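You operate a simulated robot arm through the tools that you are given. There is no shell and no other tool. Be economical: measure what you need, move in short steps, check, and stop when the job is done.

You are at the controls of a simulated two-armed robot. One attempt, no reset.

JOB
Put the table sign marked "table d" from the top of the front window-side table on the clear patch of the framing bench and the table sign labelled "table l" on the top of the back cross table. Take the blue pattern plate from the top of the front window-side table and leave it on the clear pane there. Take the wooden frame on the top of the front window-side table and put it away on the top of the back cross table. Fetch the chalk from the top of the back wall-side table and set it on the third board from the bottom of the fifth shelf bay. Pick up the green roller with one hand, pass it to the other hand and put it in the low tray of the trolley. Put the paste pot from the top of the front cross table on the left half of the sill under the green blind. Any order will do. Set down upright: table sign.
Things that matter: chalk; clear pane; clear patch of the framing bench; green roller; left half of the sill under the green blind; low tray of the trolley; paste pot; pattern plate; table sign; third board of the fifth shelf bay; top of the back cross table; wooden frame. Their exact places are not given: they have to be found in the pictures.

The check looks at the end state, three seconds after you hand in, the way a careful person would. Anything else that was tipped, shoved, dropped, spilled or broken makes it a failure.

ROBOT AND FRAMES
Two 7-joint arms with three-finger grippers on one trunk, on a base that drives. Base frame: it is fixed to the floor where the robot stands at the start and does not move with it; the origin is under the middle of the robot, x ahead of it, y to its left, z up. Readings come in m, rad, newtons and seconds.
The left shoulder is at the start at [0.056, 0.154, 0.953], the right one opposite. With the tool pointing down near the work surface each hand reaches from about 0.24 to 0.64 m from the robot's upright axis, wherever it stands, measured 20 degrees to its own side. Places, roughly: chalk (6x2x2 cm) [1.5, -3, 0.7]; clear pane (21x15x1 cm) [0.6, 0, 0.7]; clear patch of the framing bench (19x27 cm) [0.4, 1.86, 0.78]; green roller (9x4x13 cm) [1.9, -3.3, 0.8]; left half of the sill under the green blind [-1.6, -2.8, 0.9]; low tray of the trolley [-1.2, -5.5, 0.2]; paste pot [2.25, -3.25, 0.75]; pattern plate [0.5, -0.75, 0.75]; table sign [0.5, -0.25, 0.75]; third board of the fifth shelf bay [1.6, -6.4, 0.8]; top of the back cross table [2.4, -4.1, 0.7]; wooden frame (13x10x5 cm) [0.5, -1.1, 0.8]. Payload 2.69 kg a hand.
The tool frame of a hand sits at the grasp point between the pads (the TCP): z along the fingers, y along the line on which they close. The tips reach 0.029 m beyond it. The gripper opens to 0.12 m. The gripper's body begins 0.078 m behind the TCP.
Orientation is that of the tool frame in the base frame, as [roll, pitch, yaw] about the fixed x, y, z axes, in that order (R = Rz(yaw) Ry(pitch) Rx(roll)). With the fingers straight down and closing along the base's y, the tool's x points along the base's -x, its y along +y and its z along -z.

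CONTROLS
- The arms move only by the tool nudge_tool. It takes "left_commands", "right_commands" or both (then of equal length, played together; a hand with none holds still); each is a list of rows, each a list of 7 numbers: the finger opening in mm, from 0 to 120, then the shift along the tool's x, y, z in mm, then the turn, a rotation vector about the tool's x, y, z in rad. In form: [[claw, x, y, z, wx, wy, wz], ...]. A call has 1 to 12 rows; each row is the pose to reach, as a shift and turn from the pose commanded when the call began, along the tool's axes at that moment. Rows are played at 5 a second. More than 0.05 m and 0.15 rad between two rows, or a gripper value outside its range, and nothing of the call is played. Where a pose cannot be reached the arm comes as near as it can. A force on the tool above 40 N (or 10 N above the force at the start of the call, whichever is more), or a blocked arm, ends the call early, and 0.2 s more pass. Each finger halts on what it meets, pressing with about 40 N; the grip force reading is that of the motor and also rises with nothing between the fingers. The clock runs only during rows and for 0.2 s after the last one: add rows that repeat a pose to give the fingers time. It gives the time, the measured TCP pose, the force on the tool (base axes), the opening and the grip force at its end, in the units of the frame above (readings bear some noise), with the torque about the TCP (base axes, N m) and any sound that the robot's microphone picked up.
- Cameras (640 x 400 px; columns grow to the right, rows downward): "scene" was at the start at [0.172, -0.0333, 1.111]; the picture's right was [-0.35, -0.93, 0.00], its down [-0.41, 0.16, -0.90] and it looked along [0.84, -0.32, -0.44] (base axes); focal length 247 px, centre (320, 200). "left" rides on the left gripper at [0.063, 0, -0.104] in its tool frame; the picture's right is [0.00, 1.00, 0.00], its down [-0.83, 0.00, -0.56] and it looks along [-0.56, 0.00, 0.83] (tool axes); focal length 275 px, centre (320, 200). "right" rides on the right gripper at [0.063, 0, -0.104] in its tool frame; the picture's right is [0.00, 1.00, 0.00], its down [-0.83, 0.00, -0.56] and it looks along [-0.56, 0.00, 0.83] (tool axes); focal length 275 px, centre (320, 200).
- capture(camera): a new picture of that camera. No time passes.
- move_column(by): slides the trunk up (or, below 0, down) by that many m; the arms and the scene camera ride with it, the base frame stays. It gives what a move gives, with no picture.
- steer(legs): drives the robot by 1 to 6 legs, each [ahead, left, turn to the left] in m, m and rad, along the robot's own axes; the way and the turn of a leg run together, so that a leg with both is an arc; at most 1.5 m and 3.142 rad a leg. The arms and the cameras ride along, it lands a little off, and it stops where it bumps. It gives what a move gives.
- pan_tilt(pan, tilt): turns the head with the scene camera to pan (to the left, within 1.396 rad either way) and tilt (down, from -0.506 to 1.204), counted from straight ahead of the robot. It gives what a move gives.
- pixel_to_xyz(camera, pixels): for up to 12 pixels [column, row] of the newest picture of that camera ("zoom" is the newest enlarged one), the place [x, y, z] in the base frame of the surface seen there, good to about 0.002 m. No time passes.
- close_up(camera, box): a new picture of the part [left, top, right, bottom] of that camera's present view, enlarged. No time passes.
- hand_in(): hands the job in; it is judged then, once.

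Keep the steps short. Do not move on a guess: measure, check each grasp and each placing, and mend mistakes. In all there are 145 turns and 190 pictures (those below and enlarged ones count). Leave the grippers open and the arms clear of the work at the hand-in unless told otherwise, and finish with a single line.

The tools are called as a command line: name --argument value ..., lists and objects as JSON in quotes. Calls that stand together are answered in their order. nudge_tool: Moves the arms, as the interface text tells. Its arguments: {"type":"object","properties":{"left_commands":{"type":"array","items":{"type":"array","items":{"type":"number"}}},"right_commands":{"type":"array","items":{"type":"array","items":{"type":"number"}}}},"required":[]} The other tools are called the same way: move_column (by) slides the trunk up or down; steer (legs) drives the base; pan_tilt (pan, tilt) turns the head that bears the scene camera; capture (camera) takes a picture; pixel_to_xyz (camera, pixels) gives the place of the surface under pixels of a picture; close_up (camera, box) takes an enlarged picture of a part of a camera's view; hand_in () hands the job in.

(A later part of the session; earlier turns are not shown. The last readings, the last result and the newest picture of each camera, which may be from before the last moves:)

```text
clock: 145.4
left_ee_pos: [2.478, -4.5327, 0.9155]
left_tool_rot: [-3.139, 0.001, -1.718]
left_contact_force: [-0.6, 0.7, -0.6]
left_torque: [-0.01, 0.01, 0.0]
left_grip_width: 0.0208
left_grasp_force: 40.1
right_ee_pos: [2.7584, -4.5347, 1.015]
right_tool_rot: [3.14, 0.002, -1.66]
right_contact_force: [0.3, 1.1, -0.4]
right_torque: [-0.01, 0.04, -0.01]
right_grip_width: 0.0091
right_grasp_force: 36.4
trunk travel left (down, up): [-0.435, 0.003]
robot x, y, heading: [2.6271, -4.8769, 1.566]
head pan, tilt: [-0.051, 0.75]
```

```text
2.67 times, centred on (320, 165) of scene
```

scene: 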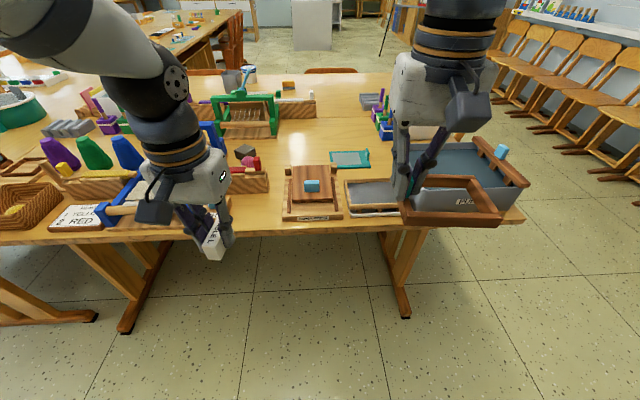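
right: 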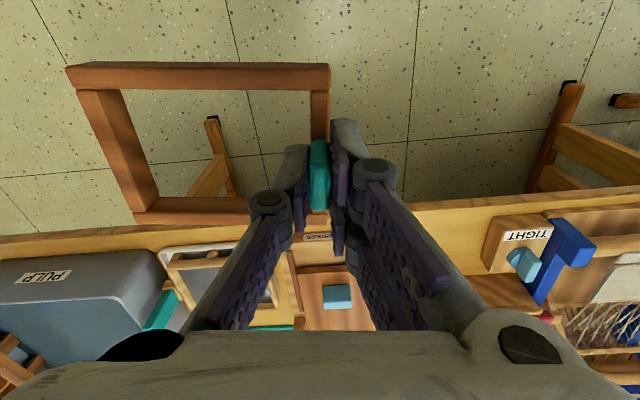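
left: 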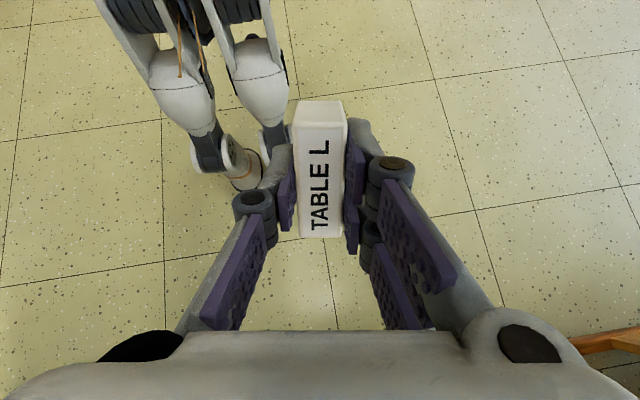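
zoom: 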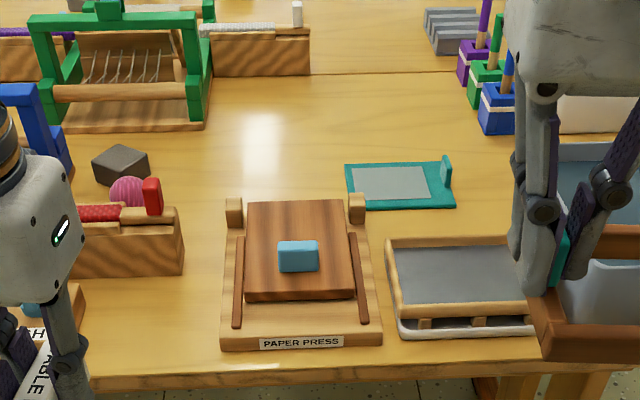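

The back area x 2.54–2.69, y -3.8…-4.1 is free for the frame. The gap in front at (2.485,-4.325), between TIGHT and the press, is free for sign L. I'll bring L over that gap first.

nudge_tool --left_commands '[[5, -45, 5, 0, 0, 0, -0.04], [5, -90, 10, 0, 0, 0, -0.08], [5, -135, 15, 0, 0, 0, -0.11], [5, -175, 20, 0, 0, 0, -0.147], [5, -206, 23.5, 0, 0, 0, -0.147], [5, -206, 23.5, 0, 0, 0, -0.147]]'

move_column --by -0.09

capture --camera "left"

close_up --camera "scene" --box '[130, 100, 390, 262]'

```text
clock: 146.8
left_ee_pos: [2.4857, -4.3263, 0.9167]
left_tool_rot: [-3.141, -0.001, -1.572]
left_contact_force: [-0.1, -0.1, -0.5]
left_torque: [0.03, 0.03, -0.02]
left_grip_width: 0.0208
left_grasp_force: 40.8
right_ee_pos: [2.7578, -4.5358, 1.0159]
right_tool_rot: [-3.142, 0.004, -1.659]
right_contact_force: [0.2, -0.7, -0.2]
right_torque: [0.03, 0.03, 0.0]
right_grip_width: 0.009
right_grasp_force: 36.2
trunk travel left (down, up): [-0.435, 0.003]
robot x, y, heading: [2.6232, -4.8782, 1.569]
head pan, tilt: [-0.051, 0.75]
```

```text
clock: 148.0
left_ee_pos: [2.4858, -4.3245, 0.8259]
left_tool_rot: [-3.141, 0.002, -1.57]
left_contact_force: [0.8, 0.2, -0.4]
left_torque: [0.04, 0.04, 0.01]
left_grip_width: 0.0207
left_grasp_force: 39.9
right_ee_pos: [2.7595, -4.534, 0.9259]
right_tool_rot: [-3.141, 0.004, -1.661]
right_contact_force: [0.0, 0.0, -1.4]
right_torque: [-0.01, 0.03, 0.01]
right_grip_width: 0.0089
right_grasp_force: 36.7
trunk travel left (down, up): [-0.345, 0.093]
robot x, y, heading: [2.6225, -4.8715, 1.564]
head pan, tilt: [-0.051, 0.75]
```

```text
134 pictures are left
```

left: 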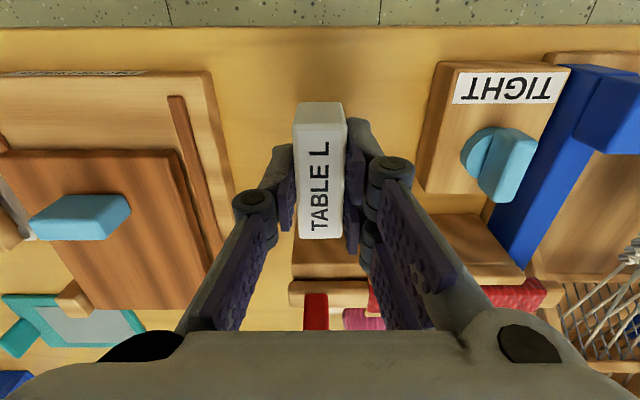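

```text
2.46 times, centred on (260, 181) of scene
```

zoom: 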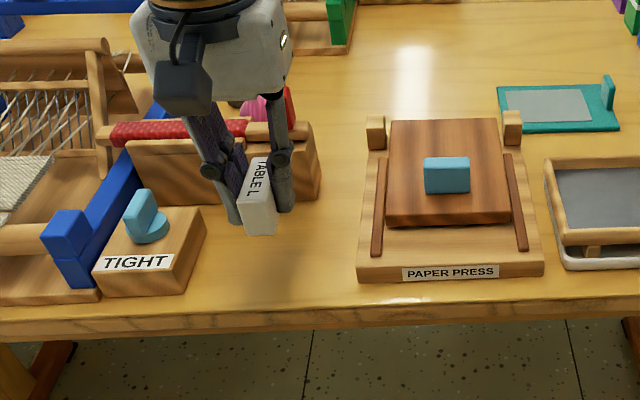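

I'll measure the yarn block's front edge and the neighbours against the sign.

pixel_to_xyz --camera "left" --pixels '[[320, 232], [320, 250], [320, 274], [310, 108], [425, 185], [435, 80], [225, 230], [210, 80], [330, 285], [450, 260]]'

pixel_to_xyz --camera "zoom" --pixels '[[170, 200], [318, 170], [310, 200], [200, 280]]'

```text
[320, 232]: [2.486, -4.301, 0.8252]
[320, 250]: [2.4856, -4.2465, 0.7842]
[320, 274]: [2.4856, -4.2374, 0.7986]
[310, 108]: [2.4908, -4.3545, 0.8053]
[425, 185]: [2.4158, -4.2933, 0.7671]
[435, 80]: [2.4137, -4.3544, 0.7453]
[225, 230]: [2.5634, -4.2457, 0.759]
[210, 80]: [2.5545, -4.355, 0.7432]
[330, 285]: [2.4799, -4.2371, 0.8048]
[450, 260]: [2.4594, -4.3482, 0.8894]
```

```text
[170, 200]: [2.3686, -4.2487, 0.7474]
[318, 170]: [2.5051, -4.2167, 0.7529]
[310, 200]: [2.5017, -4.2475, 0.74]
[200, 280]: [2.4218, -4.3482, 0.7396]
```

There is good clearance: 50 mm to the yarn block and 30 mm to the table edge. I'll lower the sign.

nudge_tool --left_commands '[[5, 0, 0, 25, 0, 0, 0], [5, 0, 0, 42, 0, 0, 0], [5, 0, 0, 49, 0, 0, 0], [5, 0, 0, 50.5, 0, 0, 0], [5, 0, 0, 51, 0, 0, 0]]'

capture --camera "left"

```text
clock: 149.2
left_ee_pos: [2.4849, -4.3255, 0.7749]
left_tool_rot: [3.141, 0.002, -1.571]
left_contact_force: [0.2, -0.1, 0.5]
left_torque: [0.02, -0.01, 0.0]
left_grip_width: 0.0209
left_grasp_force: 40.0
right_ee_pos: [2.7557, -4.5346, 0.9239]
right_tool_rot: [3.142, 0.002, -1.659]
right_contact_force: [-0.6, 0.7, -0.5]
right_torque: [-0.03, 0.0, 0.02]
right_grip_width: 0.0092
right_grasp_force: 37.0
trunk travel left (down, up): [-0.345, 0.093]
robot x, y, heading: [2.6214, -4.8731, 1.569]
head pan, tilt: [-0.051, 0.75]
```

```text
132 pictures are left
```

left: 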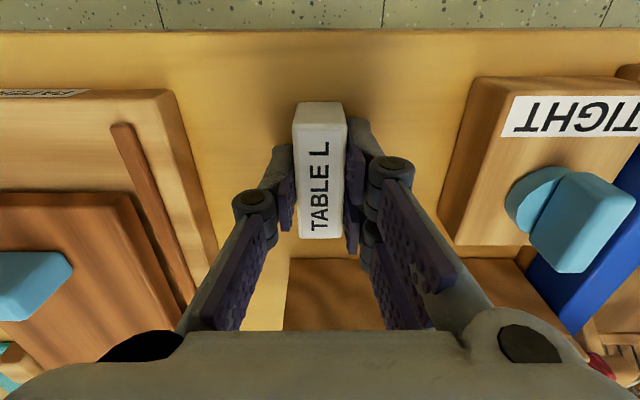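

nudge_tool --left_commands '[[5, 0, 0, 1, 0, 0, 0], [5, 0, 0, 2, 0, 0, 0], [5, 0, 0, 2, 0, 0, 0]]'

```text
clock: 150.0
left_ee_pos: [2.4861, -4.325, 0.7736]
left_tool_rot: [3.142, 0.004, -1.569]
left_contact_force: [-2.3, 2.7, 15.3]
left_torque: [0.41, 0.11, -0.02]
left_grip_width: 0.0208
left_grasp_force: 40.2
right_ee_pos: [2.757, -4.534, 0.9255]
right_tool_rot: [-3.14, 0.004, -1.659]
right_contact_force: [0.1, -0.1, -0.8]
right_torque: [0.01, -0.01, 0.01]
right_grip_width: 0.0094
right_grasp_force: 36.1
trunk travel left (down, up): [-0.345, 0.093]
robot x, y, heading: [2.6197, -4.8756, 1.567]
head pan, tilt: [-0.051, 0.75]
```

Firm contact at 15 N. I'll ease up 1 mm, open to 46 mm, rise straight up and draw back.

nudge_tool --left_commands '[[5, 0, 0, -1, 0, 0, 0], [30, 0, 0, -1, 0, 0, 0], [46, 0, 0, -1, 0, 0, 0], [46, 0, 0, -1, 0, 0, 0], [46, 0, 0, -40, 0, 0, 0], [46, 0, 0, -85, 0, 0, 0], [60, 0, 0, -130, 0, 0, 0], [60, 45, 0, -150, 0, 0, 0], [60, 95, 0, -150, 0, 0, 0], [60, 140, 0, -150, 0, 0, 0]]'

capture --camera "scene"

```text
clock: 152.2
left_ee_pos: [2.485, -4.4677, 0.924]
left_tool_rot: [-3.141, 0.005, -1.572]
left_contact_force: [0.2, 0.9, -0.2]
left_torque: [0.01, 0.01, 0.0]
left_grip_width: 0.06
left_grasp_force: 0.0
right_ee_pos: [2.759, -4.5345, 0.9246]
right_tool_rot: [-3.141, 0.003, -1.659]
right_contact_force: [0.2, 0.2, -0.5]
right_torque: [0.01, 0.02, 0.03]
right_grip_width: 0.0091
right_grasp_force: 36.3
trunk travel left (down, up): [-0.345, 0.093]
robot x, y, heading: [2.6269, -4.8776, 1.569]
head pan, tilt: [-0.051, 0.75]
```

```text
131 pictures are left
```

scene: 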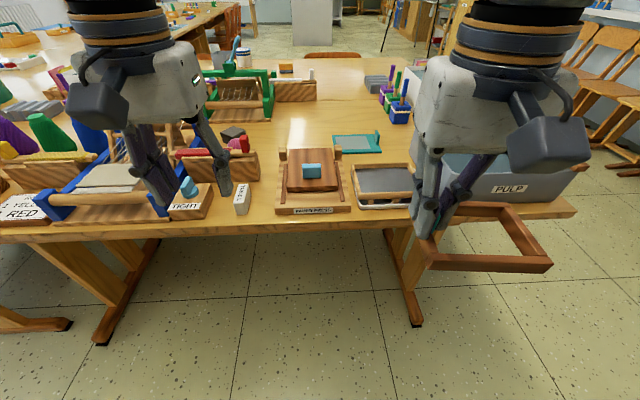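

L stands well. I'll check the heights of the loom and press before moving in.

pixel_to_xyz --camera "scene" --pixels '[[240, 71], [235, 50], [312, 168], [399, 77], [245, 140], [75, 175], [110, 155]]'

move_column --by 0.09

nudge_tool --left_commands '[[60, 45, 0, -15, 0, 0, 0], [60, 90, 0, -15, 0, 0, 0], [60, 135, 0, -15, 0, 0, 0]]'

```text
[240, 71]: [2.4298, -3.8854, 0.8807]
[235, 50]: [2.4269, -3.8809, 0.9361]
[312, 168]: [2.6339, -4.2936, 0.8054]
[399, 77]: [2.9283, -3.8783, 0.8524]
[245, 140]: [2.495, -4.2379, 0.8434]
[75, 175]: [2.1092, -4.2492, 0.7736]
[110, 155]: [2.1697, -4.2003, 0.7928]
```

```text
clock: 153.5
left_ee_pos: [2.4847, -4.4641, 1.011]
left_tool_rot: [3.141, -0.002, -1.569]
left_contact_force: [0.0, -0.3, -0.7]
left_torque: [0.0, 0.01, 0.01]
left_grip_width: 0.06
left_grasp_force: 0.0
right_ee_pos: [2.7591, -4.5349, 1.0147]
right_tool_rot: [-3.14, 0.0, -1.657]
right_contact_force: [-0.1, -0.9, -0.4]
right_torque: [-0.06, 0.02, 0.02]
right_grip_width: 0.009
right_grasp_force: 36.9
trunk travel left (down, up): [-0.435, 0.003]
robot x, y, heading: [2.6258, -4.8732, 1.565]
head pan, tilt: [-0.051, 0.75]
```

```text
clock: 154.3
left_ee_pos: [2.4868, -4.6009, 1.0288]
left_tool_rot: [-3.14, 0.003, -1.568]
left_contact_force: [-0.6, -0.9, 0.2]
left_torque: [0.04, 0.0, 0.01]
left_grip_width: 0.0599
left_grasp_force: 0.1
right_ee_pos: [2.7585, -4.535, 1.0159]
right_tool_rot: [3.141, 0.002, -1.659]
right_contact_force: [0.7, -0.5, -1.1]
right_torque: [0.05, 0.02, -0.01]
right_grip_width: 0.009
right_grasp_force: 36.8
trunk travel left (down, up): [-0.435, 0.003]
robot x, y, heading: [2.6242, -4.8731, 1.57]
head pan, tilt: [-0.051, 0.75]
```

Clearances are fine (loom 0.88, crank 0.936, frame bottom about 0.965). I'll sidestep left 0.2 and go ahead 0.30.

steer --legs '[[0, 0.2, 0], [0.3, 0, 0]]'

capture --camera "scene"

```text
clock: 158.1
left_ee_pos: [2.2928, -4.3016, 1.0301]
left_tool_rot: [-3.141, 0.001, -1.579]
left_contact_force: [0.9, -0.2, -0.3]
left_torque: [0.0, -0.03, -0.02]
left_grip_width: 0.0598
left_grasp_force: 0.1
right_ee_pos: [2.5651, -4.2389, 1.0146]
right_tool_rot: [3.14, 0.002, -1.669]
right_contact_force: [0.5, -0.3, -0.3]
right_torque: [-0.08, 0.03, 0.02]
right_grip_width: 0.0094
right_grasp_force: 36.9
trunk travel left (down, up): [-0.435, 0.003]
robot x, y, heading: [2.4231, -4.574, 1.557]
head pan, tilt: [-0.051, 0.75]
```

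```text
130 pictures are left
```

scene: 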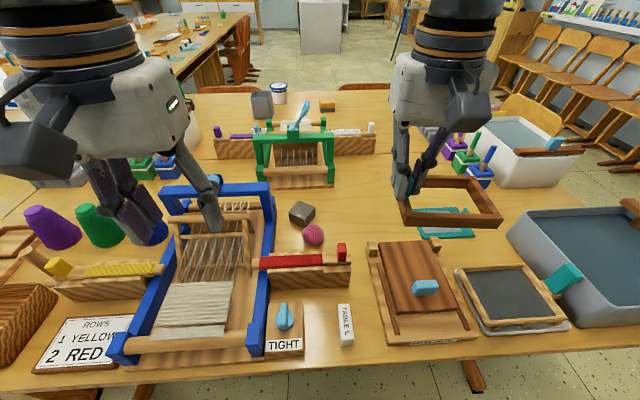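

The way is free. I'll raise the left hand 0.1, then lower the trunk 0.11 to give the right arm its best reach.

nudge_tool --left_commands '[[60, 0, 0, -45, 0, 0, 0], [60, 0, 0, -90, 0, 0, 0], [60, 0, 0, -110, 0, 0, 0]]' --right_commands '[[3, -45, 0, 0, 0, 0, -0.03], [3, -90, 0, 0, 0, 0, -0.06], [3, -135, 1, 0, 0, 0, -0.09]]'

move_column --by -0.1

nudge_tool --right_commands '[[3, -45, 13, 0, 0, 0, 0], [3, -90, 13, 0, 0, 0, 0], [3, -140, 13, 0, 0, 0, 0], [3, -140, 13, 0, 0, 0, 0]]'

capture --camera "right"

capture --camera "scene"

```text
clock: 158.9
left_ee_pos: [2.2935, -4.3017, 1.1398]
left_tool_rot: [-3.142, -0.003, -1.579]
left_contact_force: [0.0, -0.1, 0.1]
left_torque: [-0.02, 0.03, 0.0]
left_grip_width: 0.0598
left_grasp_force: 0.1
right_ee_pos: [2.5773, -4.1051, 1.0141]
right_tool_rot: [3.141, 0.0, -1.578]
right_contact_force: [-0.1, -0.1, -1.5]
right_torque: [-0.05, 0.06, 0.01]
right_grip_width: 0.0094
right_grasp_force: 37.0
trunk travel left (down, up): [-0.435, 0.003]
robot x, y, heading: [2.4291, -4.5791, 1.555]
head pan, tilt: [-0.051, 0.75]
```

```text
clock: 160.2
left_ee_pos: [2.2918, -4.3036, 1.0401]
left_tool_rot: [3.142, 0.002, -1.577]
left_contact_force: [0.2, 0.1, -0.5]
left_torque: [-0.01, 0.01, 0.03]
left_grip_width: 0.0599
left_grasp_force: 0.1
right_ee_pos: [2.5773, -4.1053, 0.9159]
right_tool_rot: [-3.14, 0.003, -1.58]
right_contact_force: [-0.3, -1.3, -0.9]
right_torque: [0.06, 0.04, 0.0]
right_grip_width: 0.0093
right_grasp_force: 36.9
trunk travel left (down, up): [-0.335, 0.103]
robot x, y, heading: [2.428, -4.5764, 1.562]
head pan, tilt: [-0.051, 0.75]
```

```text
clock: 161.2
left_ee_pos: [2.292, -4.3021, 1.0393]
left_tool_rot: [-3.142, -0.001, -1.579]
left_contact_force: [0.8, 0.3, -0.1]
left_torque: [-0.01, 0.03, 0.02]
left_grip_width: 0.0601
left_grasp_force: 0.1
right_ee_pos: [2.5684, -3.9963, 0.9125]
right_tool_rot: [3.141, 0.001, -1.578]
right_contact_force: [-0.2, 0.6, -1.3]
right_torque: [-0.02, 0.0, -0.03]
right_grip_width: 0.0091
right_grasp_force: 36.9
right hand out of reach, approached as far as the arm can: row 3, 4
trunk travel left (down, up): [-0.335, 0.103]
robot x, y, heading: [2.426, -4.5794, 1.561]
head pan, tilt: [-0.051, 0.75]
```

```text
129 pictures are left
```

right: 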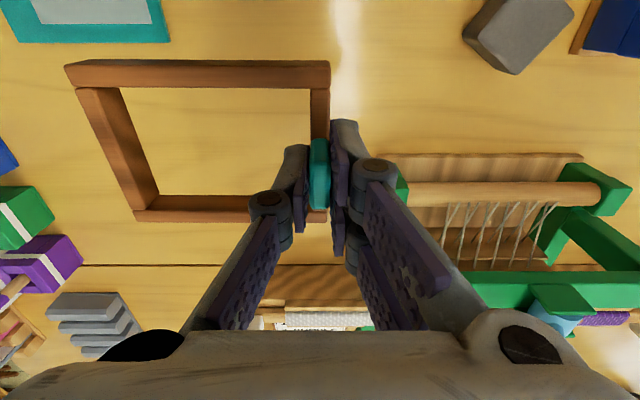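

```text
128 pictures are left
```

scene: 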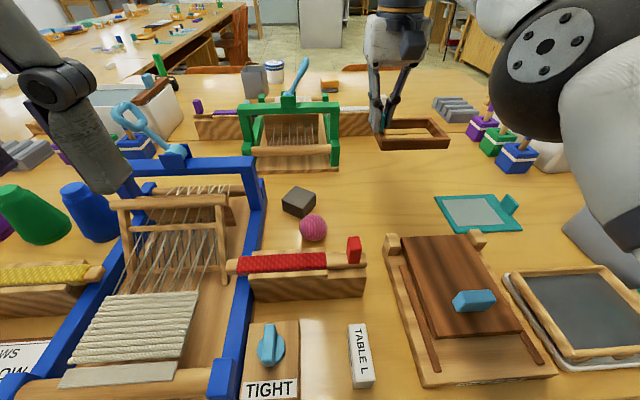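

pixel_to_xyz --camera "right" --pixels '[[168, 38], [25, 40], [70, 68], [140, 218], [330, 75], [545, 20], [575, 160], [410, 205], [600, 180], [80, 262]]'

```text
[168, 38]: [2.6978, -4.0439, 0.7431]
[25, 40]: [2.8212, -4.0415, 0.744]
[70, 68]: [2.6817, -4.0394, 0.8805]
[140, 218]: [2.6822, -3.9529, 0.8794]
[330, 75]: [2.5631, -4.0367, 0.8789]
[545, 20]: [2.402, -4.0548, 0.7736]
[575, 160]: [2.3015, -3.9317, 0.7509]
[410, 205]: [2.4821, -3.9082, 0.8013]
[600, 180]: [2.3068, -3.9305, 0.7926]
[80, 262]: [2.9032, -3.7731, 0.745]
```

The frame now covers x 2.562–2.688, y -4.042…-3.945, which is clear of the sieve (x ≥ 2.698) and the loom (x ≤ 2.482). I'll shift it +6 mm in x and lower halfway to check.

nudge_tool --right_commands '[[3, 0, -6, 30, 0, 0, 0], [3, 0, -6, 60, 0, 0, 0], [3, 0, -6, 80, 0, 0, 0], [3, 0, -6, 80, 0, 0, 0]]'

capture --camera "right"

```text
clock: 162.2
left_ee_pos: [2.2928, -4.3031, 1.0394]
left_tool_rot: [3.141, 0.001, -1.579]
left_contact_force: [-0.4, 0.0, -0.2]
left_torque: [0.04, -0.01, 0.01]
left_grip_width: 0.0599
left_grasp_force: 0.1
right_ee_pos: [2.573, -3.9802, 0.8334]
right_tool_rot: [-3.141, 0.002, -1.579]
right_contact_force: [-0.7, 0.4, -0.5]
right_torque: [0.02, 0.04, -0.01]
right_grip_width: 0.009
right_grasp_force: 36.8
right hand out of reach, approached as far as the arm can: row 1, 2, 3, 4
trunk travel left (down, up): [-0.335, 0.103]
robot x, y, heading: [2.4226, -4.5766, 1.555]
head pan, tilt: [-0.051, 0.75]
```

```text
127 pictures are left
```

right: 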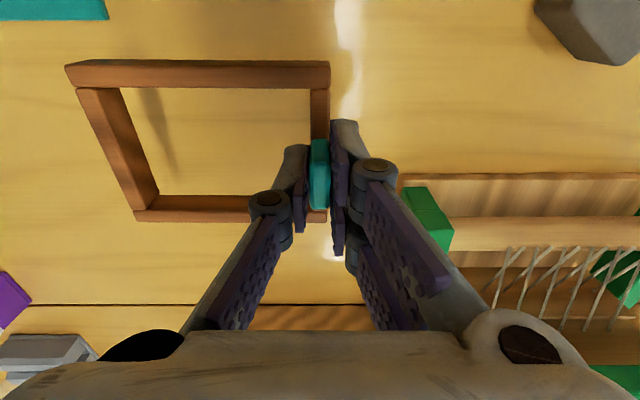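

nudge_tool --right_commands '[[3, 0, 0, 25, 0, 0, 0], [3, 0, 0, 38, 0, 0, 0], [3, 0, 0, 42, 0, 0, 0], [3, 0, 0, 43.5, 0, 0, 0]]'

capture --camera "right"

```text
clock: 163.2
left_ee_pos: [2.292, -4.3032, 1.0386]
left_tool_rot: [-3.141, 0.001, -1.579]
left_contact_force: [0.7, 0.7, 0.5]
left_torque: [-0.02, 0.01, 0.02]
left_grip_width: 0.06
left_grasp_force: 0.0
right_ee_pos: [2.5722, -3.9738, 0.7934]
right_tool_rot: [3.141, 0.002, -1.579]
right_contact_force: [0.0, -0.4, 5.7]
right_torque: [0.22, -0.02, -0.04]
right_grip_width: 0.0093
right_grasp_force: 36.6
right hand out of reach, approached as far as the arm can: row 1, 2, 3, 4
trunk travel left (down, up): [-0.335, 0.103]
robot x, y, heading: [2.427, -4.5806, 1.562]
head pan, tilt: [-0.051, 0.75]
```

```text
126 pictures are left
```

right: 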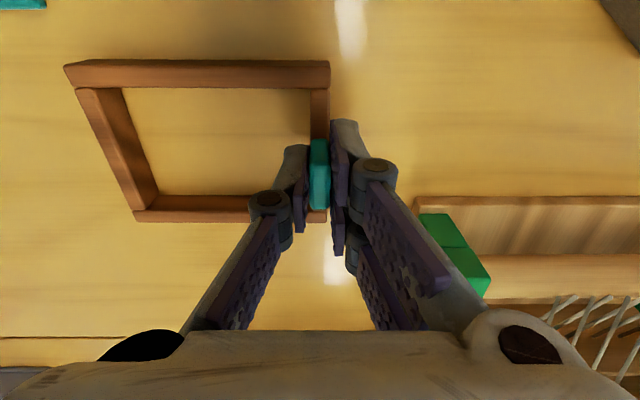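

The frame touches down with 5.7 N. I'll open to 32 mm and go straight up.

nudge_tool --right_commands '[[20, 0, 0, 0, 0, 0, 0], [32, 0, 0, 0, 0, 0, 0], [32, 0, 0, 0, 0, 0, 0], [32, 8, 0, -40, 0, 0, 0], [32, 25, 0, -80, 0, 0, 0], [32, 45, 0, -120, 0, 0, 0], [32, 80, 0, -155, 0, 0, 0], [32, 125, 0, -160, 0, 0, 0], [32, 170, 0, -165, 0, 0, 0]]'

capture --camera "scene"

```text
clock: 165.2
left_ee_pos: [2.2918, -4.303, 1.0389]
left_tool_rot: [3.141, 0.0, -1.58]
left_contact_force: [-0.2, -0.7, -0.4]
left_torque: [-0.02, -0.01, -0.01]
left_grip_width: 0.0603
left_grasp_force: 0.2
right_ee_pos: [2.5523, -4.0313, 0.9881]
right_tool_rot: [-3.141, 0.004, -1.579]
right_contact_force: [0.4, -0.4, 0.1]
right_torque: [-0.02, 0.01, -0.02]
right_grip_width: 0.032
right_grasp_force: 0.0
right hand out of reach, approached as far as the arm can: row 4, 5, 6, 7, 8, 9
trunk travel left (down, up): [-0.335, 0.103]
robot x, y, heading: [2.4286, -4.5772, 1.557]
head pan, tilt: [-0.051, 0.75]
```

```text
125 pictures are left
```

scene: 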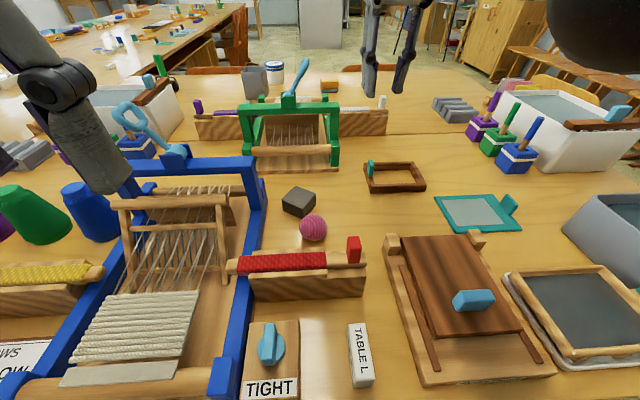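

The frame is in place. From here I can see part of the front cross table, so I'll enlarge it and measure.

close_up --camera "scene" --box '[80, 0, 400, 150]'

pixel_to_xyz --camera "scene" --pixels '[[273, 73], [256, 80], [330, 87], [200, 70], [365, 68], [450, 105], [290, 90], [160, 70], [160, 55], [225, 50]]'

nudge_tool --right_commands '[[32, 45, -20, -10, 0, 0, 0], [32, 90, -40, -20, 0, 0, 0], [32, 135, -50, -20, 0, 0, 0], [32, 180, -50, -20, 0, 0, 0], [32, 225, -50, -20, 0, 0, 0]]'

```text
2.00 times, centred on (240, 75) of scene
```

zoom: 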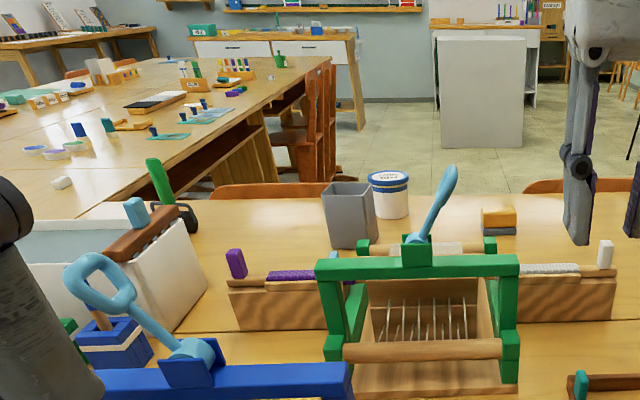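

```text
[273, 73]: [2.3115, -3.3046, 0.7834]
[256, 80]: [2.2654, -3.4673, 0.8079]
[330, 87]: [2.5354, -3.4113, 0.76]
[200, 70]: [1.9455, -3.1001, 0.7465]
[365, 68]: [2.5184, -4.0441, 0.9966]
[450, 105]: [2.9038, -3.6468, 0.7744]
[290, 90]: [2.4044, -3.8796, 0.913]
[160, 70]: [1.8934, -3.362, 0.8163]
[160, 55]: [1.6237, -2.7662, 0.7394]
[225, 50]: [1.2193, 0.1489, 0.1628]
```

```text
refused: row 1 steps farther than a row can; nothing moved
```

The paste pot (white, blue lid) is at about (2.31,-3.30). The roller's green handle is at (1.89,-3.36), and the chalk near (1.5,-3.0). I'll retract the right hand, raise the trunk and back out.

nudge_tool --right_commands '[[32, 44, -10, 0, 0, 0, 0], [32, 88, -20, 0, 0, 0, 0], [32, 132, -30, 0, 0, 0, 0], [32, 176, -40, 0, 0, 0, 0], [32, 220, -45, 0, 0, 0, 0]]'

steer --legs '[[-0.45, 0, 0], [0, 0, -1.57]]'

pan_tilt --pan 0.3 --tilt 0.35

capture --camera "scene"

```text
clock: 166.4
left_ee_pos: [2.293, -4.3031, 1.0383]
left_tool_rot: [-3.141, 0.001, -1.579]
left_contact_force: [-0.4, -0.1, -0.3]
left_torque: [0.01, 0.01, -0.01]
left_grip_width: 0.0599
left_grasp_force: 0.1
right_ee_pos: [2.5957, -4.2499, 0.9898]
right_tool_rot: [3.141, 0.006, -1.582]
right_contact_force: [0.0, -0.1, 0.2]
right_torque: [0.01, -0.05, 0.03]
right_grip_width: 0.0321
right_grasp_force: 0.0
trunk travel left (down, up): [-0.335, 0.103]
robot x, y, heading: [2.4239, -4.5786, 1.556]
head pan, tilt: [-0.051, 0.75]
```

```text
clock: 173.0
left_ee_pos: [2.7021, -4.9049, 1.0391]
left_tool_rot: [3.141, -0.001, 3.096]
left_contact_force: [-0.1, 0.3, 0.1]
left_torque: [0.0, 0.0, 0.03]
left_grip_width: 0.0601
left_grasp_force: 0.1
right_ee_pos: [2.7448, -5.2104, 0.9901]
right_tool_rot: [3.141, 0.004, 3.094]
right_contact_force: [0.5, 0.7, -0.5]
right_torque: [-0.05, 0.01, 0.01]
right_grip_width: 0.032
right_grasp_force: 0.1
trunk travel left (down, up): [-0.335, 0.103]
robot x, y, heading: [2.4212, -5.0285, -0.047]
head pan, tilt: [-0.051, 0.75]
```

```text
clock: 173.9
left_ee_pos: [2.703, -4.905, 1.039]
left_tool_rot: [-3.141, -0.001, 3.093]
left_contact_force: [0.2, 0.0, -0.3]
left_torque: [-0.03, 0.0, -0.04]
left_grip_width: 0.0602
left_grasp_force: 0.0
right_ee_pos: [2.7444, -5.2107, 0.9883]
right_tool_rot: [3.141, 0.006, 3.096]
right_contact_force: [0.8, 1.0, 0.8]
right_torque: [-0.02, 0.01, 0.01]
right_grip_width: 0.032
right_grasp_force: 0.0
trunk travel left (down, up): [-0.335, 0.103]
robot x, y, heading: [2.4256, -5.025, -0.055]
head pan, tilt: [0.3, 0.351]
```

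```text
123 pictures are left
```

scene: 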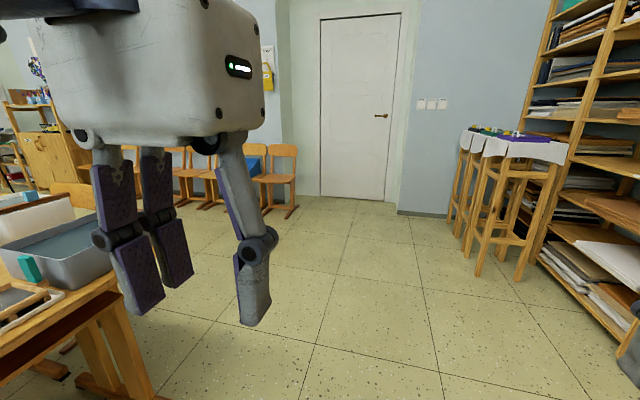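

pixel_to_xyz --camera "scene" --pixels '[[292, 215], [265, 205], [215, 205], [345, 198], [480, 275], [448, 235], [60, 195], [190, 330]]'

steer --legs '[[1.25, 0, 0.055], [0, 0, 1.57]]'

pan_tilt --pan 0.2 --tilt 0.4

capture --camera "scene"

```text
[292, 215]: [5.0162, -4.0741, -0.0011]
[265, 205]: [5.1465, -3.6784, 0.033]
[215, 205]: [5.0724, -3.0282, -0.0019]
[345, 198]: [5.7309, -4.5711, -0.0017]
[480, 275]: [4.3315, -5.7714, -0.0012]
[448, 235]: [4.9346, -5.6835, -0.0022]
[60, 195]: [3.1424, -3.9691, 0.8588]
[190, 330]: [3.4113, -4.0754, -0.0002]
```

```text
clock: 184.0
left_ee_pos: [3.5238, -4.7998, 1.0384]
left_tool_rot: [3.14, 0.0, -1.578]
left_contact_force: [-0.6, 0.6, 0.5]
left_torque: [-0.05, 0.0, 0.0]
left_grip_width: 0.0601
left_grasp_force: 0.0
right_ee_pos: [3.8269, -4.7454, 0.9907]
right_tool_rot: [-3.141, 0.003, -1.579]
right_contact_force: [-0.5, -0.7, 0.3]
right_torque: [-0.01, -0.02, -0.08]
right_grip_width: 0.0322
right_grasp_force: 0.1
trunk travel left (down, up): [-0.335, 0.103]
robot x, y, heading: [3.6536, -5.0726, 1.562]
head pan, tilt: [0.3, 0.351]
```

```text
clock: 184.7
left_ee_pos: [3.523, -4.7999, 1.0384]
left_tool_rot: [3.141, 0.001, -1.578]
left_contact_force: [-0.5, 0.3, 1.0]
left_torque: [0.03, -0.03, 0.0]
left_grip_width: 0.0601
left_grasp_force: 0.0
right_ee_pos: [3.8264, -4.7457, 0.9894]
right_tool_rot: [-3.141, 0.003, -1.578]
right_contact_force: [0.0, -0.7, -0.8]
right_torque: [0.0, 0.01, 0.0]
right_grip_width: 0.0323
right_grasp_force: 0.1
trunk travel left (down, up): [-0.335, 0.103]
robot x, y, heading: [3.6574, -5.0771, 1.561]
head pan, tilt: [0.201, 0.4]
```

```text
122 pictures are left
```

scene: 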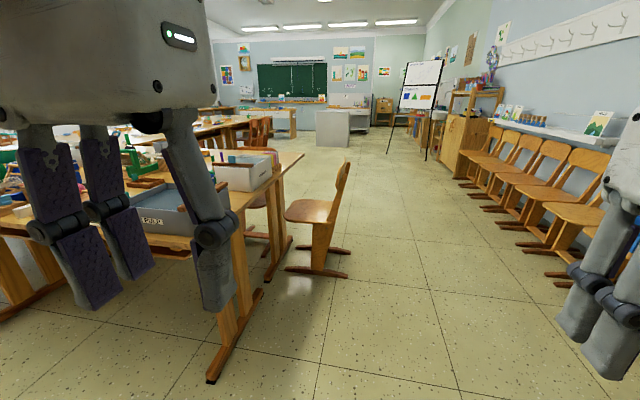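

A chair stands at the table's east end. I'll measure it before passing.

pixel_to_xyz --camera "scene" --pixels '[[348, 277], [345, 170], [350, 248], [525, 250], [570, 285], [340, 210], [250, 130], [290, 260]]'

steer --legs '[[0.3, -0.45, 0], [1.5, 0, 0], [0.6, 0, 0], [0, 0, 1.4]]'

pan_tilt --pan 0.1 --tilt 0.4

capture --camera "scene"

```text
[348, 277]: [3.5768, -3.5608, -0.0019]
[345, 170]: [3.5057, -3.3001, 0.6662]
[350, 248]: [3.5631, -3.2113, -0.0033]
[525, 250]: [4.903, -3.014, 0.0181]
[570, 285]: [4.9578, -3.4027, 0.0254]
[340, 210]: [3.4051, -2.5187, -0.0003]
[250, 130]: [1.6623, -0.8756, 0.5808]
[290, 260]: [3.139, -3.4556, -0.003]
```

```text
clock: 202.2
left_ee_pos: [3.8656, -2.7371, 1.0398]
left_tool_rot: [-3.141, 0.001, -0.209]
left_contact_force: [0.0, 0.6, -0.5]
left_torque: [-0.02, -0.01, -0.01]
left_grip_width: 0.0599
left_grasp_force: 0.0
right_ee_pos: [3.8738, -2.4298, 0.9892]
right_tool_rot: [-3.14, 0.001, -0.207]
right_contact_force: [0.0, 0.3, 0.6]
right_torque: [-0.02, 0.0, -0.01]
right_grip_width: 0.0321
right_grasp_force: 0.0
trunk travel left (down, up): [-0.335, 0.103]
robot x, y, heading: [4.166, -2.6611, 2.929]
head pan, tilt: [0.201, 0.4]
```

```text
clock: 202.9
left_ee_pos: [3.8661, -2.737, 1.0386]
left_tool_rot: [-3.138, 0.001, -0.208]
left_contact_force: [0.3, 0.4, 0.7]
left_torque: [0.0, -0.01, 0.01]
left_grip_width: 0.0602
left_grasp_force: 0.0
right_ee_pos: [3.874, -2.4302, 0.9887]
right_tool_rot: [-3.141, 0.003, -0.207]
right_contact_force: [-0.1, 0.5, 0.1]
right_torque: [-0.01, -0.01, -0.02]
right_grip_width: 0.0319
right_grasp_force: 0.0
trunk travel left (down, up): [-0.335, 0.103]
robot x, y, heading: [4.1647, -2.6605, 2.933]
head pan, tilt: [0.099, 0.4]
```

```text
121 pictures are left
```

scene: 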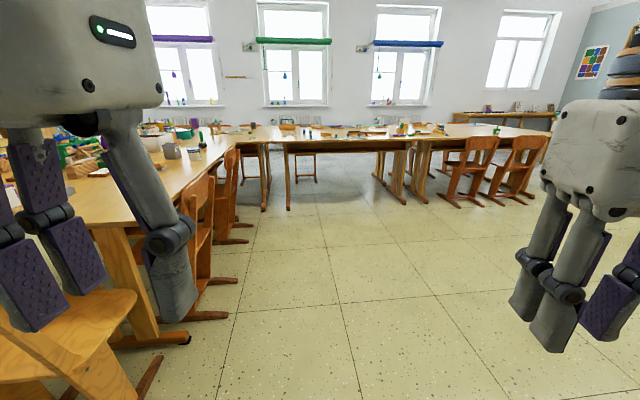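

I can see the inner corner and the two chairs of the front cross table, and the windows with purple, green and blue blinds. I'll enlarge and measure.

close_up --camera "scene" --box '[130, 100, 330, 225]'

pixel_to_xyz --camera "scene" --pixels '[[235, 285], [250, 242], [264, 210], [288, 208], [240, 150], [210, 175], [285, 145], [196, 155], [172, 152], [315, 181], [390, 200], [247, 223]]'

```text
3.20 times, centred on (230, 162) of scene
```

zoom: 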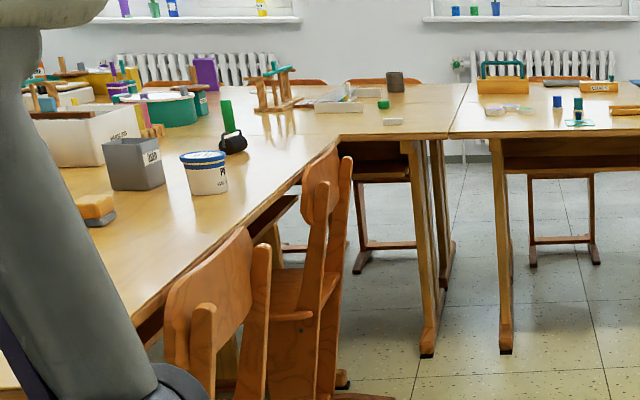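

```text
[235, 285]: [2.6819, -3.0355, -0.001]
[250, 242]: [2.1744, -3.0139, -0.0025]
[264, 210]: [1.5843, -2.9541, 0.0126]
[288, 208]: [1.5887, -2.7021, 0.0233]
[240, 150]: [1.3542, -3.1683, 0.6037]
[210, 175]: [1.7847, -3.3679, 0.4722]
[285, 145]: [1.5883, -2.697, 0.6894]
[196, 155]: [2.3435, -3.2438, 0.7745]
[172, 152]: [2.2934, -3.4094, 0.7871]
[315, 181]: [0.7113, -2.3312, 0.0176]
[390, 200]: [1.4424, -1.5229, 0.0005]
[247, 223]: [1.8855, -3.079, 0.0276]
```

I'll drive to about (2.55,-2.35) and turn toward the corner.

steer --legs '[[0, 0, 0.208], [1.5, -0.2, 0], [0.1, -0.1, 0.8]]'

pan_tilt --pan 0 --tilt 0.55

capture --camera "scene"

```text
refused: leg 2 is longer than a leg can be; nothing moved
```

```text
clock: 203.6
left_ee_pos: [3.8646, -2.7372, 1.0393]
left_tool_rot: [-3.14, 0.002, -0.208]
left_contact_force: [-0.3, 0.3, 0.4]
left_torque: [0.0, -0.01, -0.01]
left_grip_width: 0.06
left_grasp_force: 0.1
right_ee_pos: [3.872, -2.4301, 0.9886]
right_tool_rot: [-3.14, 0.003, -0.207]
right_contact_force: [-0.1, 0.7, -0.3]
right_torque: [-0.02, 0.01, -0.02]
right_grip_width: 0.0319
right_grasp_force: 0.1
trunk travel left (down, up): [-0.335, 0.103]
robot x, y, heading: [4.1633, -2.6647, 2.931]
head pan, tilt: [0.0, 0.55]
```

```text
119 pictures are left
```

scene: 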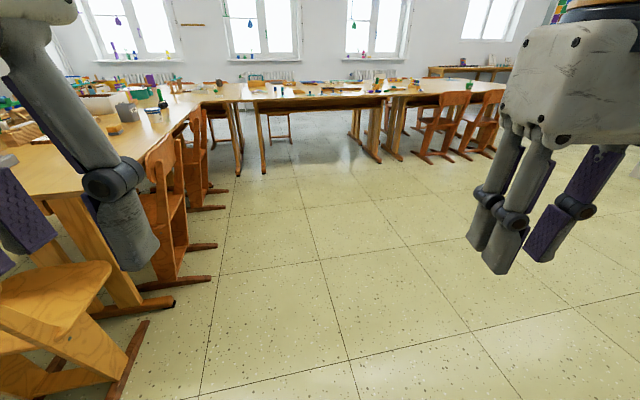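

steer --legs '[[0, 0, 0.208], [1.4, -0.2, 0], [0.2, -0.1, 0.8]]'

capture --camera "scene"

```text
clock: 213.5
left_ee_pos: [2.4617, -2.7381, 1.0382]
left_tool_rot: [3.141, 0.001, 0.812]
left_contact_force: [0.2, 0.2, 0.1]
left_torque: [0.02, -0.04, 0.0]
left_grip_width: 0.0599
left_grasp_force: 0.0
right_ee_pos: [2.2031, -2.5704, 0.9884]
right_tool_rot: [3.141, 0.003, 0.813]
right_contact_force: [0.0, -0.4, 0.2]
right_torque: [-0.01, 0.01, -0.03]
right_grip_width: 0.032
right_grasp_force: 0.0
trunk travel left (down, up): [-0.335, 0.103]
robot x, y, heading: [2.5513, -2.4416, -2.331]
head pan, tilt: [0.0, 0.55]
```

```text
118 pictures are left
```

scene: 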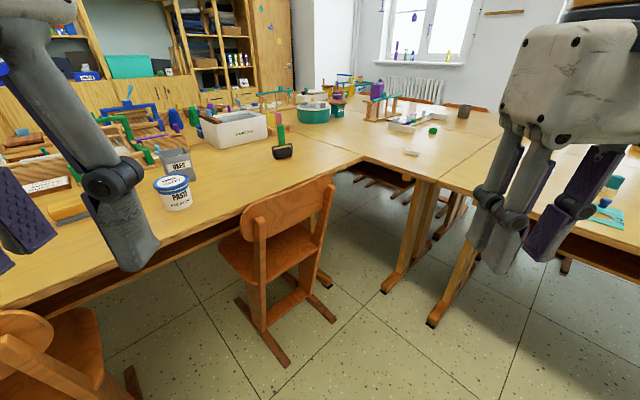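

Now I see the pot, roller and chalk plainly. I'll enlarge and measure.

close_up --camera "scene" --box '[140, 70, 460, 270]'

pixel_to_xyz --camera "zoom" --pixels '[[72, 220], [280, 95], [288, 165], [260, 170], [310, 162], [540, 165], [532, 163], [548, 167], [60, 240], [330, 240], [420, 195], [400, 170]]'

pixel_to_xyz --camera "scene" --pixels '[[285, 365], [330, 318], [390, 292], [433, 326], [255, 225], [325, 185], [250, 260], [362, 158], [430, 180], [200, 235], [440, 185]]'

```text
2.00 times, centred on (300, 170) of scene
```

zoom: 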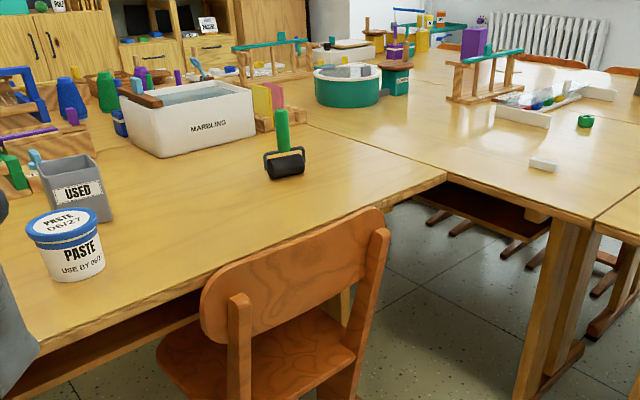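

```text
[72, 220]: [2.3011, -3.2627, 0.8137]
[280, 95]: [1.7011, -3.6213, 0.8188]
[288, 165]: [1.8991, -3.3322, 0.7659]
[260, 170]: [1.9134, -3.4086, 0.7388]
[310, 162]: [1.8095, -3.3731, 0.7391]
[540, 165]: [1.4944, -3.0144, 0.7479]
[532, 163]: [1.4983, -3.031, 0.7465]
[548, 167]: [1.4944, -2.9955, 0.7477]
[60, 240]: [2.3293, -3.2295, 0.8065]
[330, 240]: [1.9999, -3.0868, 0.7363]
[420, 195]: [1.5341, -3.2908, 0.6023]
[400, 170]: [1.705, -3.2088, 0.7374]
```

```text
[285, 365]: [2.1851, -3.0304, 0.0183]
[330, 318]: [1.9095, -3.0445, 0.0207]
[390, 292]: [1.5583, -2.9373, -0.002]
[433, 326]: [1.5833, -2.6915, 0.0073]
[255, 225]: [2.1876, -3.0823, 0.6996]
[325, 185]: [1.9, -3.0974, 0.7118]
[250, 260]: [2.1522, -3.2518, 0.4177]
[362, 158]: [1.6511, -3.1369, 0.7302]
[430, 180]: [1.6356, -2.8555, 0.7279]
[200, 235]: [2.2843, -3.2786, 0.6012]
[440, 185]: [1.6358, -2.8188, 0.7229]
```

close_up --camera "scene" --box '[255, 100, 311, 165]'

pixel_to_xyz --camera "zoom" --pixels '[[257, 95], [262, 130], [262, 180], [268, 220], [275, 250], [215, 260], [325, 245], [225, 320], [330, 310], [275, 285]]'

```text
6.15 times, centred on (283, 132) of scene
```

zoom: 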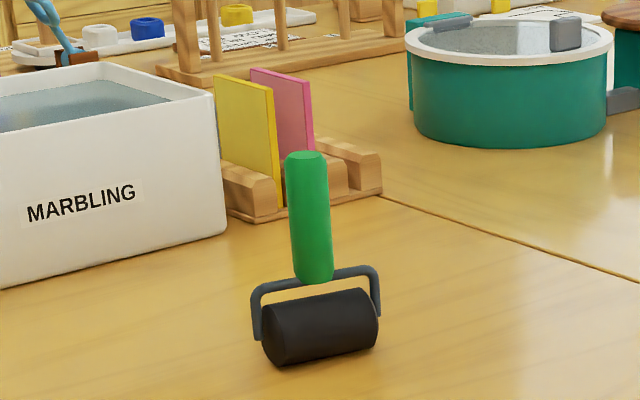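

```text
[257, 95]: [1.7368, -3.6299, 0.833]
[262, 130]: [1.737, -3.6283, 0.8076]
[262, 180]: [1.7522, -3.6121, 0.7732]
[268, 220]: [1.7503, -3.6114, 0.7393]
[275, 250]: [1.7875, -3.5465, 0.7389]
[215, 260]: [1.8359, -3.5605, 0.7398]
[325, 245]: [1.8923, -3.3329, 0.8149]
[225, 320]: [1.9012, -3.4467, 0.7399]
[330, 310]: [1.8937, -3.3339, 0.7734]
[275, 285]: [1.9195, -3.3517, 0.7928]
```

pixel_to_xyz --camera "zoom" --pixels '[[306, 156], [306, 170], [308, 200], [312, 240], [316, 275], [293, 200], [325, 200], [262, 310], [376, 300], [320, 330], [285, 345], [355, 270]]'

```text
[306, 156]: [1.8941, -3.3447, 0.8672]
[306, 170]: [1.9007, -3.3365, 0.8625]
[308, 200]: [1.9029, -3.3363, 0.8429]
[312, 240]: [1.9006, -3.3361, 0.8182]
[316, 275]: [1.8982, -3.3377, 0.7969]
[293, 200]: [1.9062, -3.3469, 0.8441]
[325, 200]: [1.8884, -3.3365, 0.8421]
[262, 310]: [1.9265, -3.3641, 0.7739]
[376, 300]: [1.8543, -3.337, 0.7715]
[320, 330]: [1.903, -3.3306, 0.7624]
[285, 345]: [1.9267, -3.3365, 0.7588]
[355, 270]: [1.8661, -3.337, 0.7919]
```

The roller's handle is a vertical cylinder about 24 mm thick near (1.895,-3.345), z 0.793–0.868. I'll face -y and stand at (2.045,-2.86), just short of the chair feet, with the right hand in front of the roller.

steer --legs '[[0, 0, 0.76], [0.41, -0.505, 0]]'

capture --camera "right"

capture --camera "scene"

```text
clock: 219.8
left_ee_pos: [2.2003, -3.1312, 1.0394]
left_tool_rot: [3.14, 0.003, 1.581]
left_contact_force: [-0.5, -0.4, -0.4]
left_torque: [-0.01, -0.05, 0.02]
left_grip_width: 0.0601
left_grasp_force: 0.0
right_ee_pos: [1.8979, -3.1906, 0.9887]
right_tool_rot: [3.14, 0.0, 1.581]
right_contact_force: [0.0, -0.2, -0.1]
right_torque: [0.01, -0.04, -0.02]
right_grip_width: 0.032
right_grasp_force: 0.1
trunk travel left (down, up): [-0.335, 0.103]
robot x, y, heading: [2.0601, -2.8595, -1.568]
head pan, tilt: [0.0, 0.55]
```

```text
115 pictures are left
```

right: 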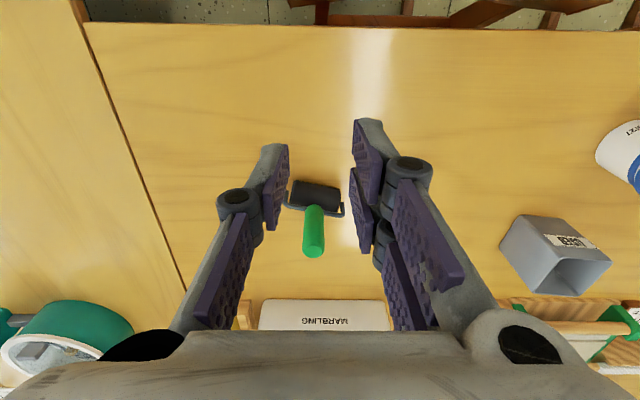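

```text
114 pictures are left
```

scene: 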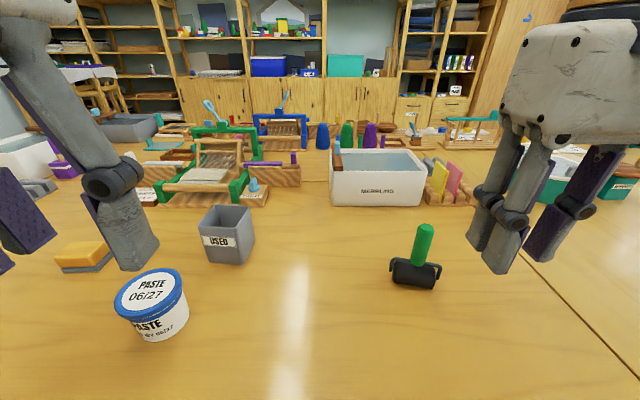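

I'll measure the handle from the right hand camera, and take an enlarged look at the shelf wall behind.

pixel_to_xyz --camera "right" --pixels '[[314, 252], [314, 245], [305, 240], [323, 240], [314, 225], [295, 190], [338, 195]]'

close_up --camera "scene" --box '[50, 0, 530, 150]'

pixel_to_xyz --camera "scene" --pixels '[[220, 75], [180, 75], [320, 76], [250, 77], [400, 72], [215, 35], [320, 38], [230, 90], [390, 76]]'

```text
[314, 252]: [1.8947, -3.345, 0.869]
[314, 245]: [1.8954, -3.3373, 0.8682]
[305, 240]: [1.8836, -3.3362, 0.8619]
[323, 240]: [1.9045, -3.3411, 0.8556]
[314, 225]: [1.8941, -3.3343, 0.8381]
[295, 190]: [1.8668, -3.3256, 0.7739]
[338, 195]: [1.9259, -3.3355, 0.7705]
```

```text
1.33 times, centred on (290, 75) of scene
```

zoom: 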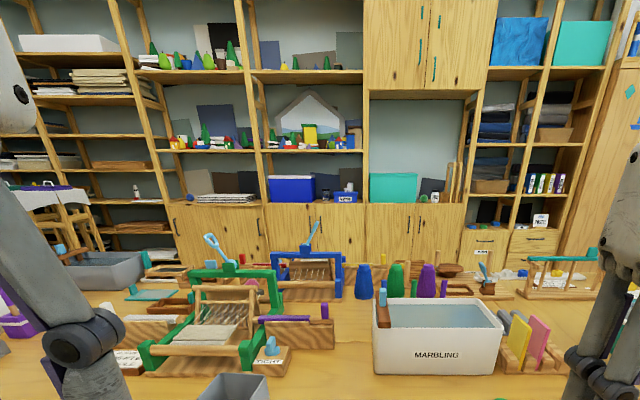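

```text
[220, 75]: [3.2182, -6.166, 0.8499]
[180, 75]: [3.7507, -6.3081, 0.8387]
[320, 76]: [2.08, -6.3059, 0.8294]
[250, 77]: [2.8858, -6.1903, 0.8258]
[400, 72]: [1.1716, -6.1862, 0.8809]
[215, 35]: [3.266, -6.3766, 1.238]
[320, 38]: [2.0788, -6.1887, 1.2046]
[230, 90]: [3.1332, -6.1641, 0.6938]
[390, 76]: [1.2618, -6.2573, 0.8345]
```

The teal-box bay at x ≈ 1.2–2.0 is the fifth, and its third board is the cabinet top at z ≈ 0.83 with plenty of headroom. Next, the roller: the right hand goes forward 155 mm, down to TCP z 0.860, and closes on the upper handle.

nudge_tool --right_commands '[[60, -45, -3, 0, 0, 0, 0], [60, -90, -5, 0, 0, 0, 0], [60, -135, -5, 0, 0, 0, 0], [60, -155, -5, 20, 0, 0, 0], [60, -155, -5, 65, 0, 0, 0], [60, -155, -5, 110, 0, 0, 0], [60, -155, -5, 128, 0, 0, 0], [60, -155, -5, 128, 0, 0, 0]]'

capture --camera "right"

```text
clock: 221.6
left_ee_pos: [2.2003, -3.1307, 1.038]
left_tool_rot: [-3.141, 0.001, 1.582]
left_contact_force: [0.2, 1.0, 0.2]
left_torque: [0.0, 0.03, 0.01]
left_grip_width: 0.06
left_grasp_force: 0.1
right_ee_pos: [1.8952, -3.3459, 0.862]
right_tool_rot: [-3.141, 0.004, 1.581]
right_contact_force: [0.4, 0.1, -0.3]
right_torque: [-0.01, -0.01, 0.01]
right_grip_width: 0.0601
right_grasp_force: 0.1
trunk travel left (down, up): [-0.335, 0.103]
robot x, y, heading: [2.0612, -2.8586, -1.562]
head pan, tilt: [0.0, 0.55]
```

```text
112 pictures are left
```

right: 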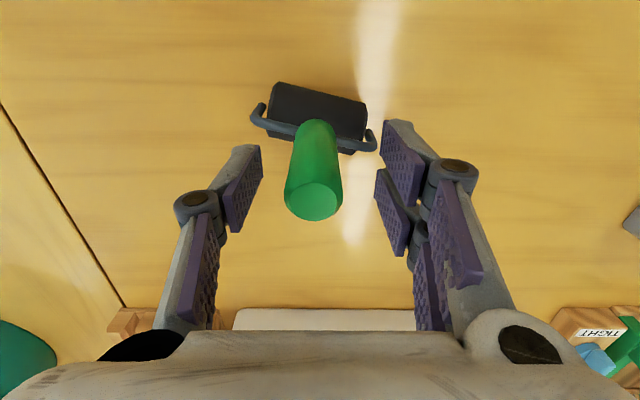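

Handle is between the pads. Close and lift 12 cm, keeping it vertical.

nudge_tool --right_commands '[[5, 0, 0, 0, 0, 0, 0], [5, 0, 0, 0, 0, 0, 0], [5, 0, 0, 0, 0, 0, 0], [5, 0, 0, -20, 0, 0, 0], [5, 0, 0, -60, 0, 0, 0], [5, 0, 0, -105, 0, 0, 0], [5, 20, 0, -145, 0, 0, 0], [5, 65, 0, -150, 0, 0, 0]]'

capture --camera "right"

```text
clock: 223.4
left_ee_pos: [2.2008, -3.1311, 1.0391]
left_tool_rot: [-3.141, 0.001, 1.58]
left_contact_force: [-0.4, -0.2, -0.2]
left_torque: [-0.03, -0.03, -0.02]
left_grip_width: 0.0597
left_grasp_force: 0.0
right_ee_pos: [1.8933, -3.279, 1.0135]
right_tool_rot: [-3.141, 0.004, 1.581]
right_contact_force: [0.3, 0.6, -2.8]
right_torque: [-0.01, 0.0, -0.02]
right_grip_width: 0.0247
right_grasp_force: 39.6
trunk travel left (down, up): [-0.335, 0.103]
robot x, y, heading: [2.0571, -2.857, -1.564]
head pan, tilt: [0.0, 0.55]
```

```text
111 pictures are left
```

right: 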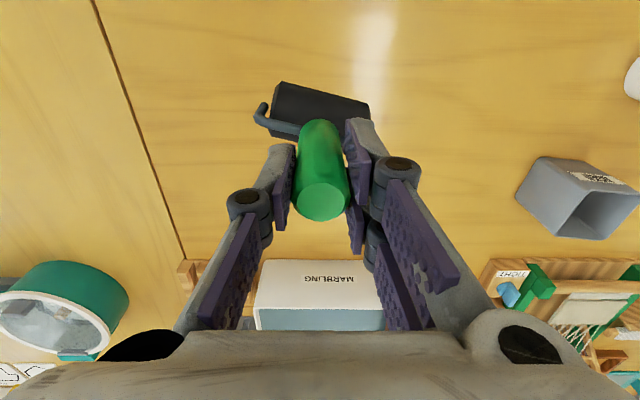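

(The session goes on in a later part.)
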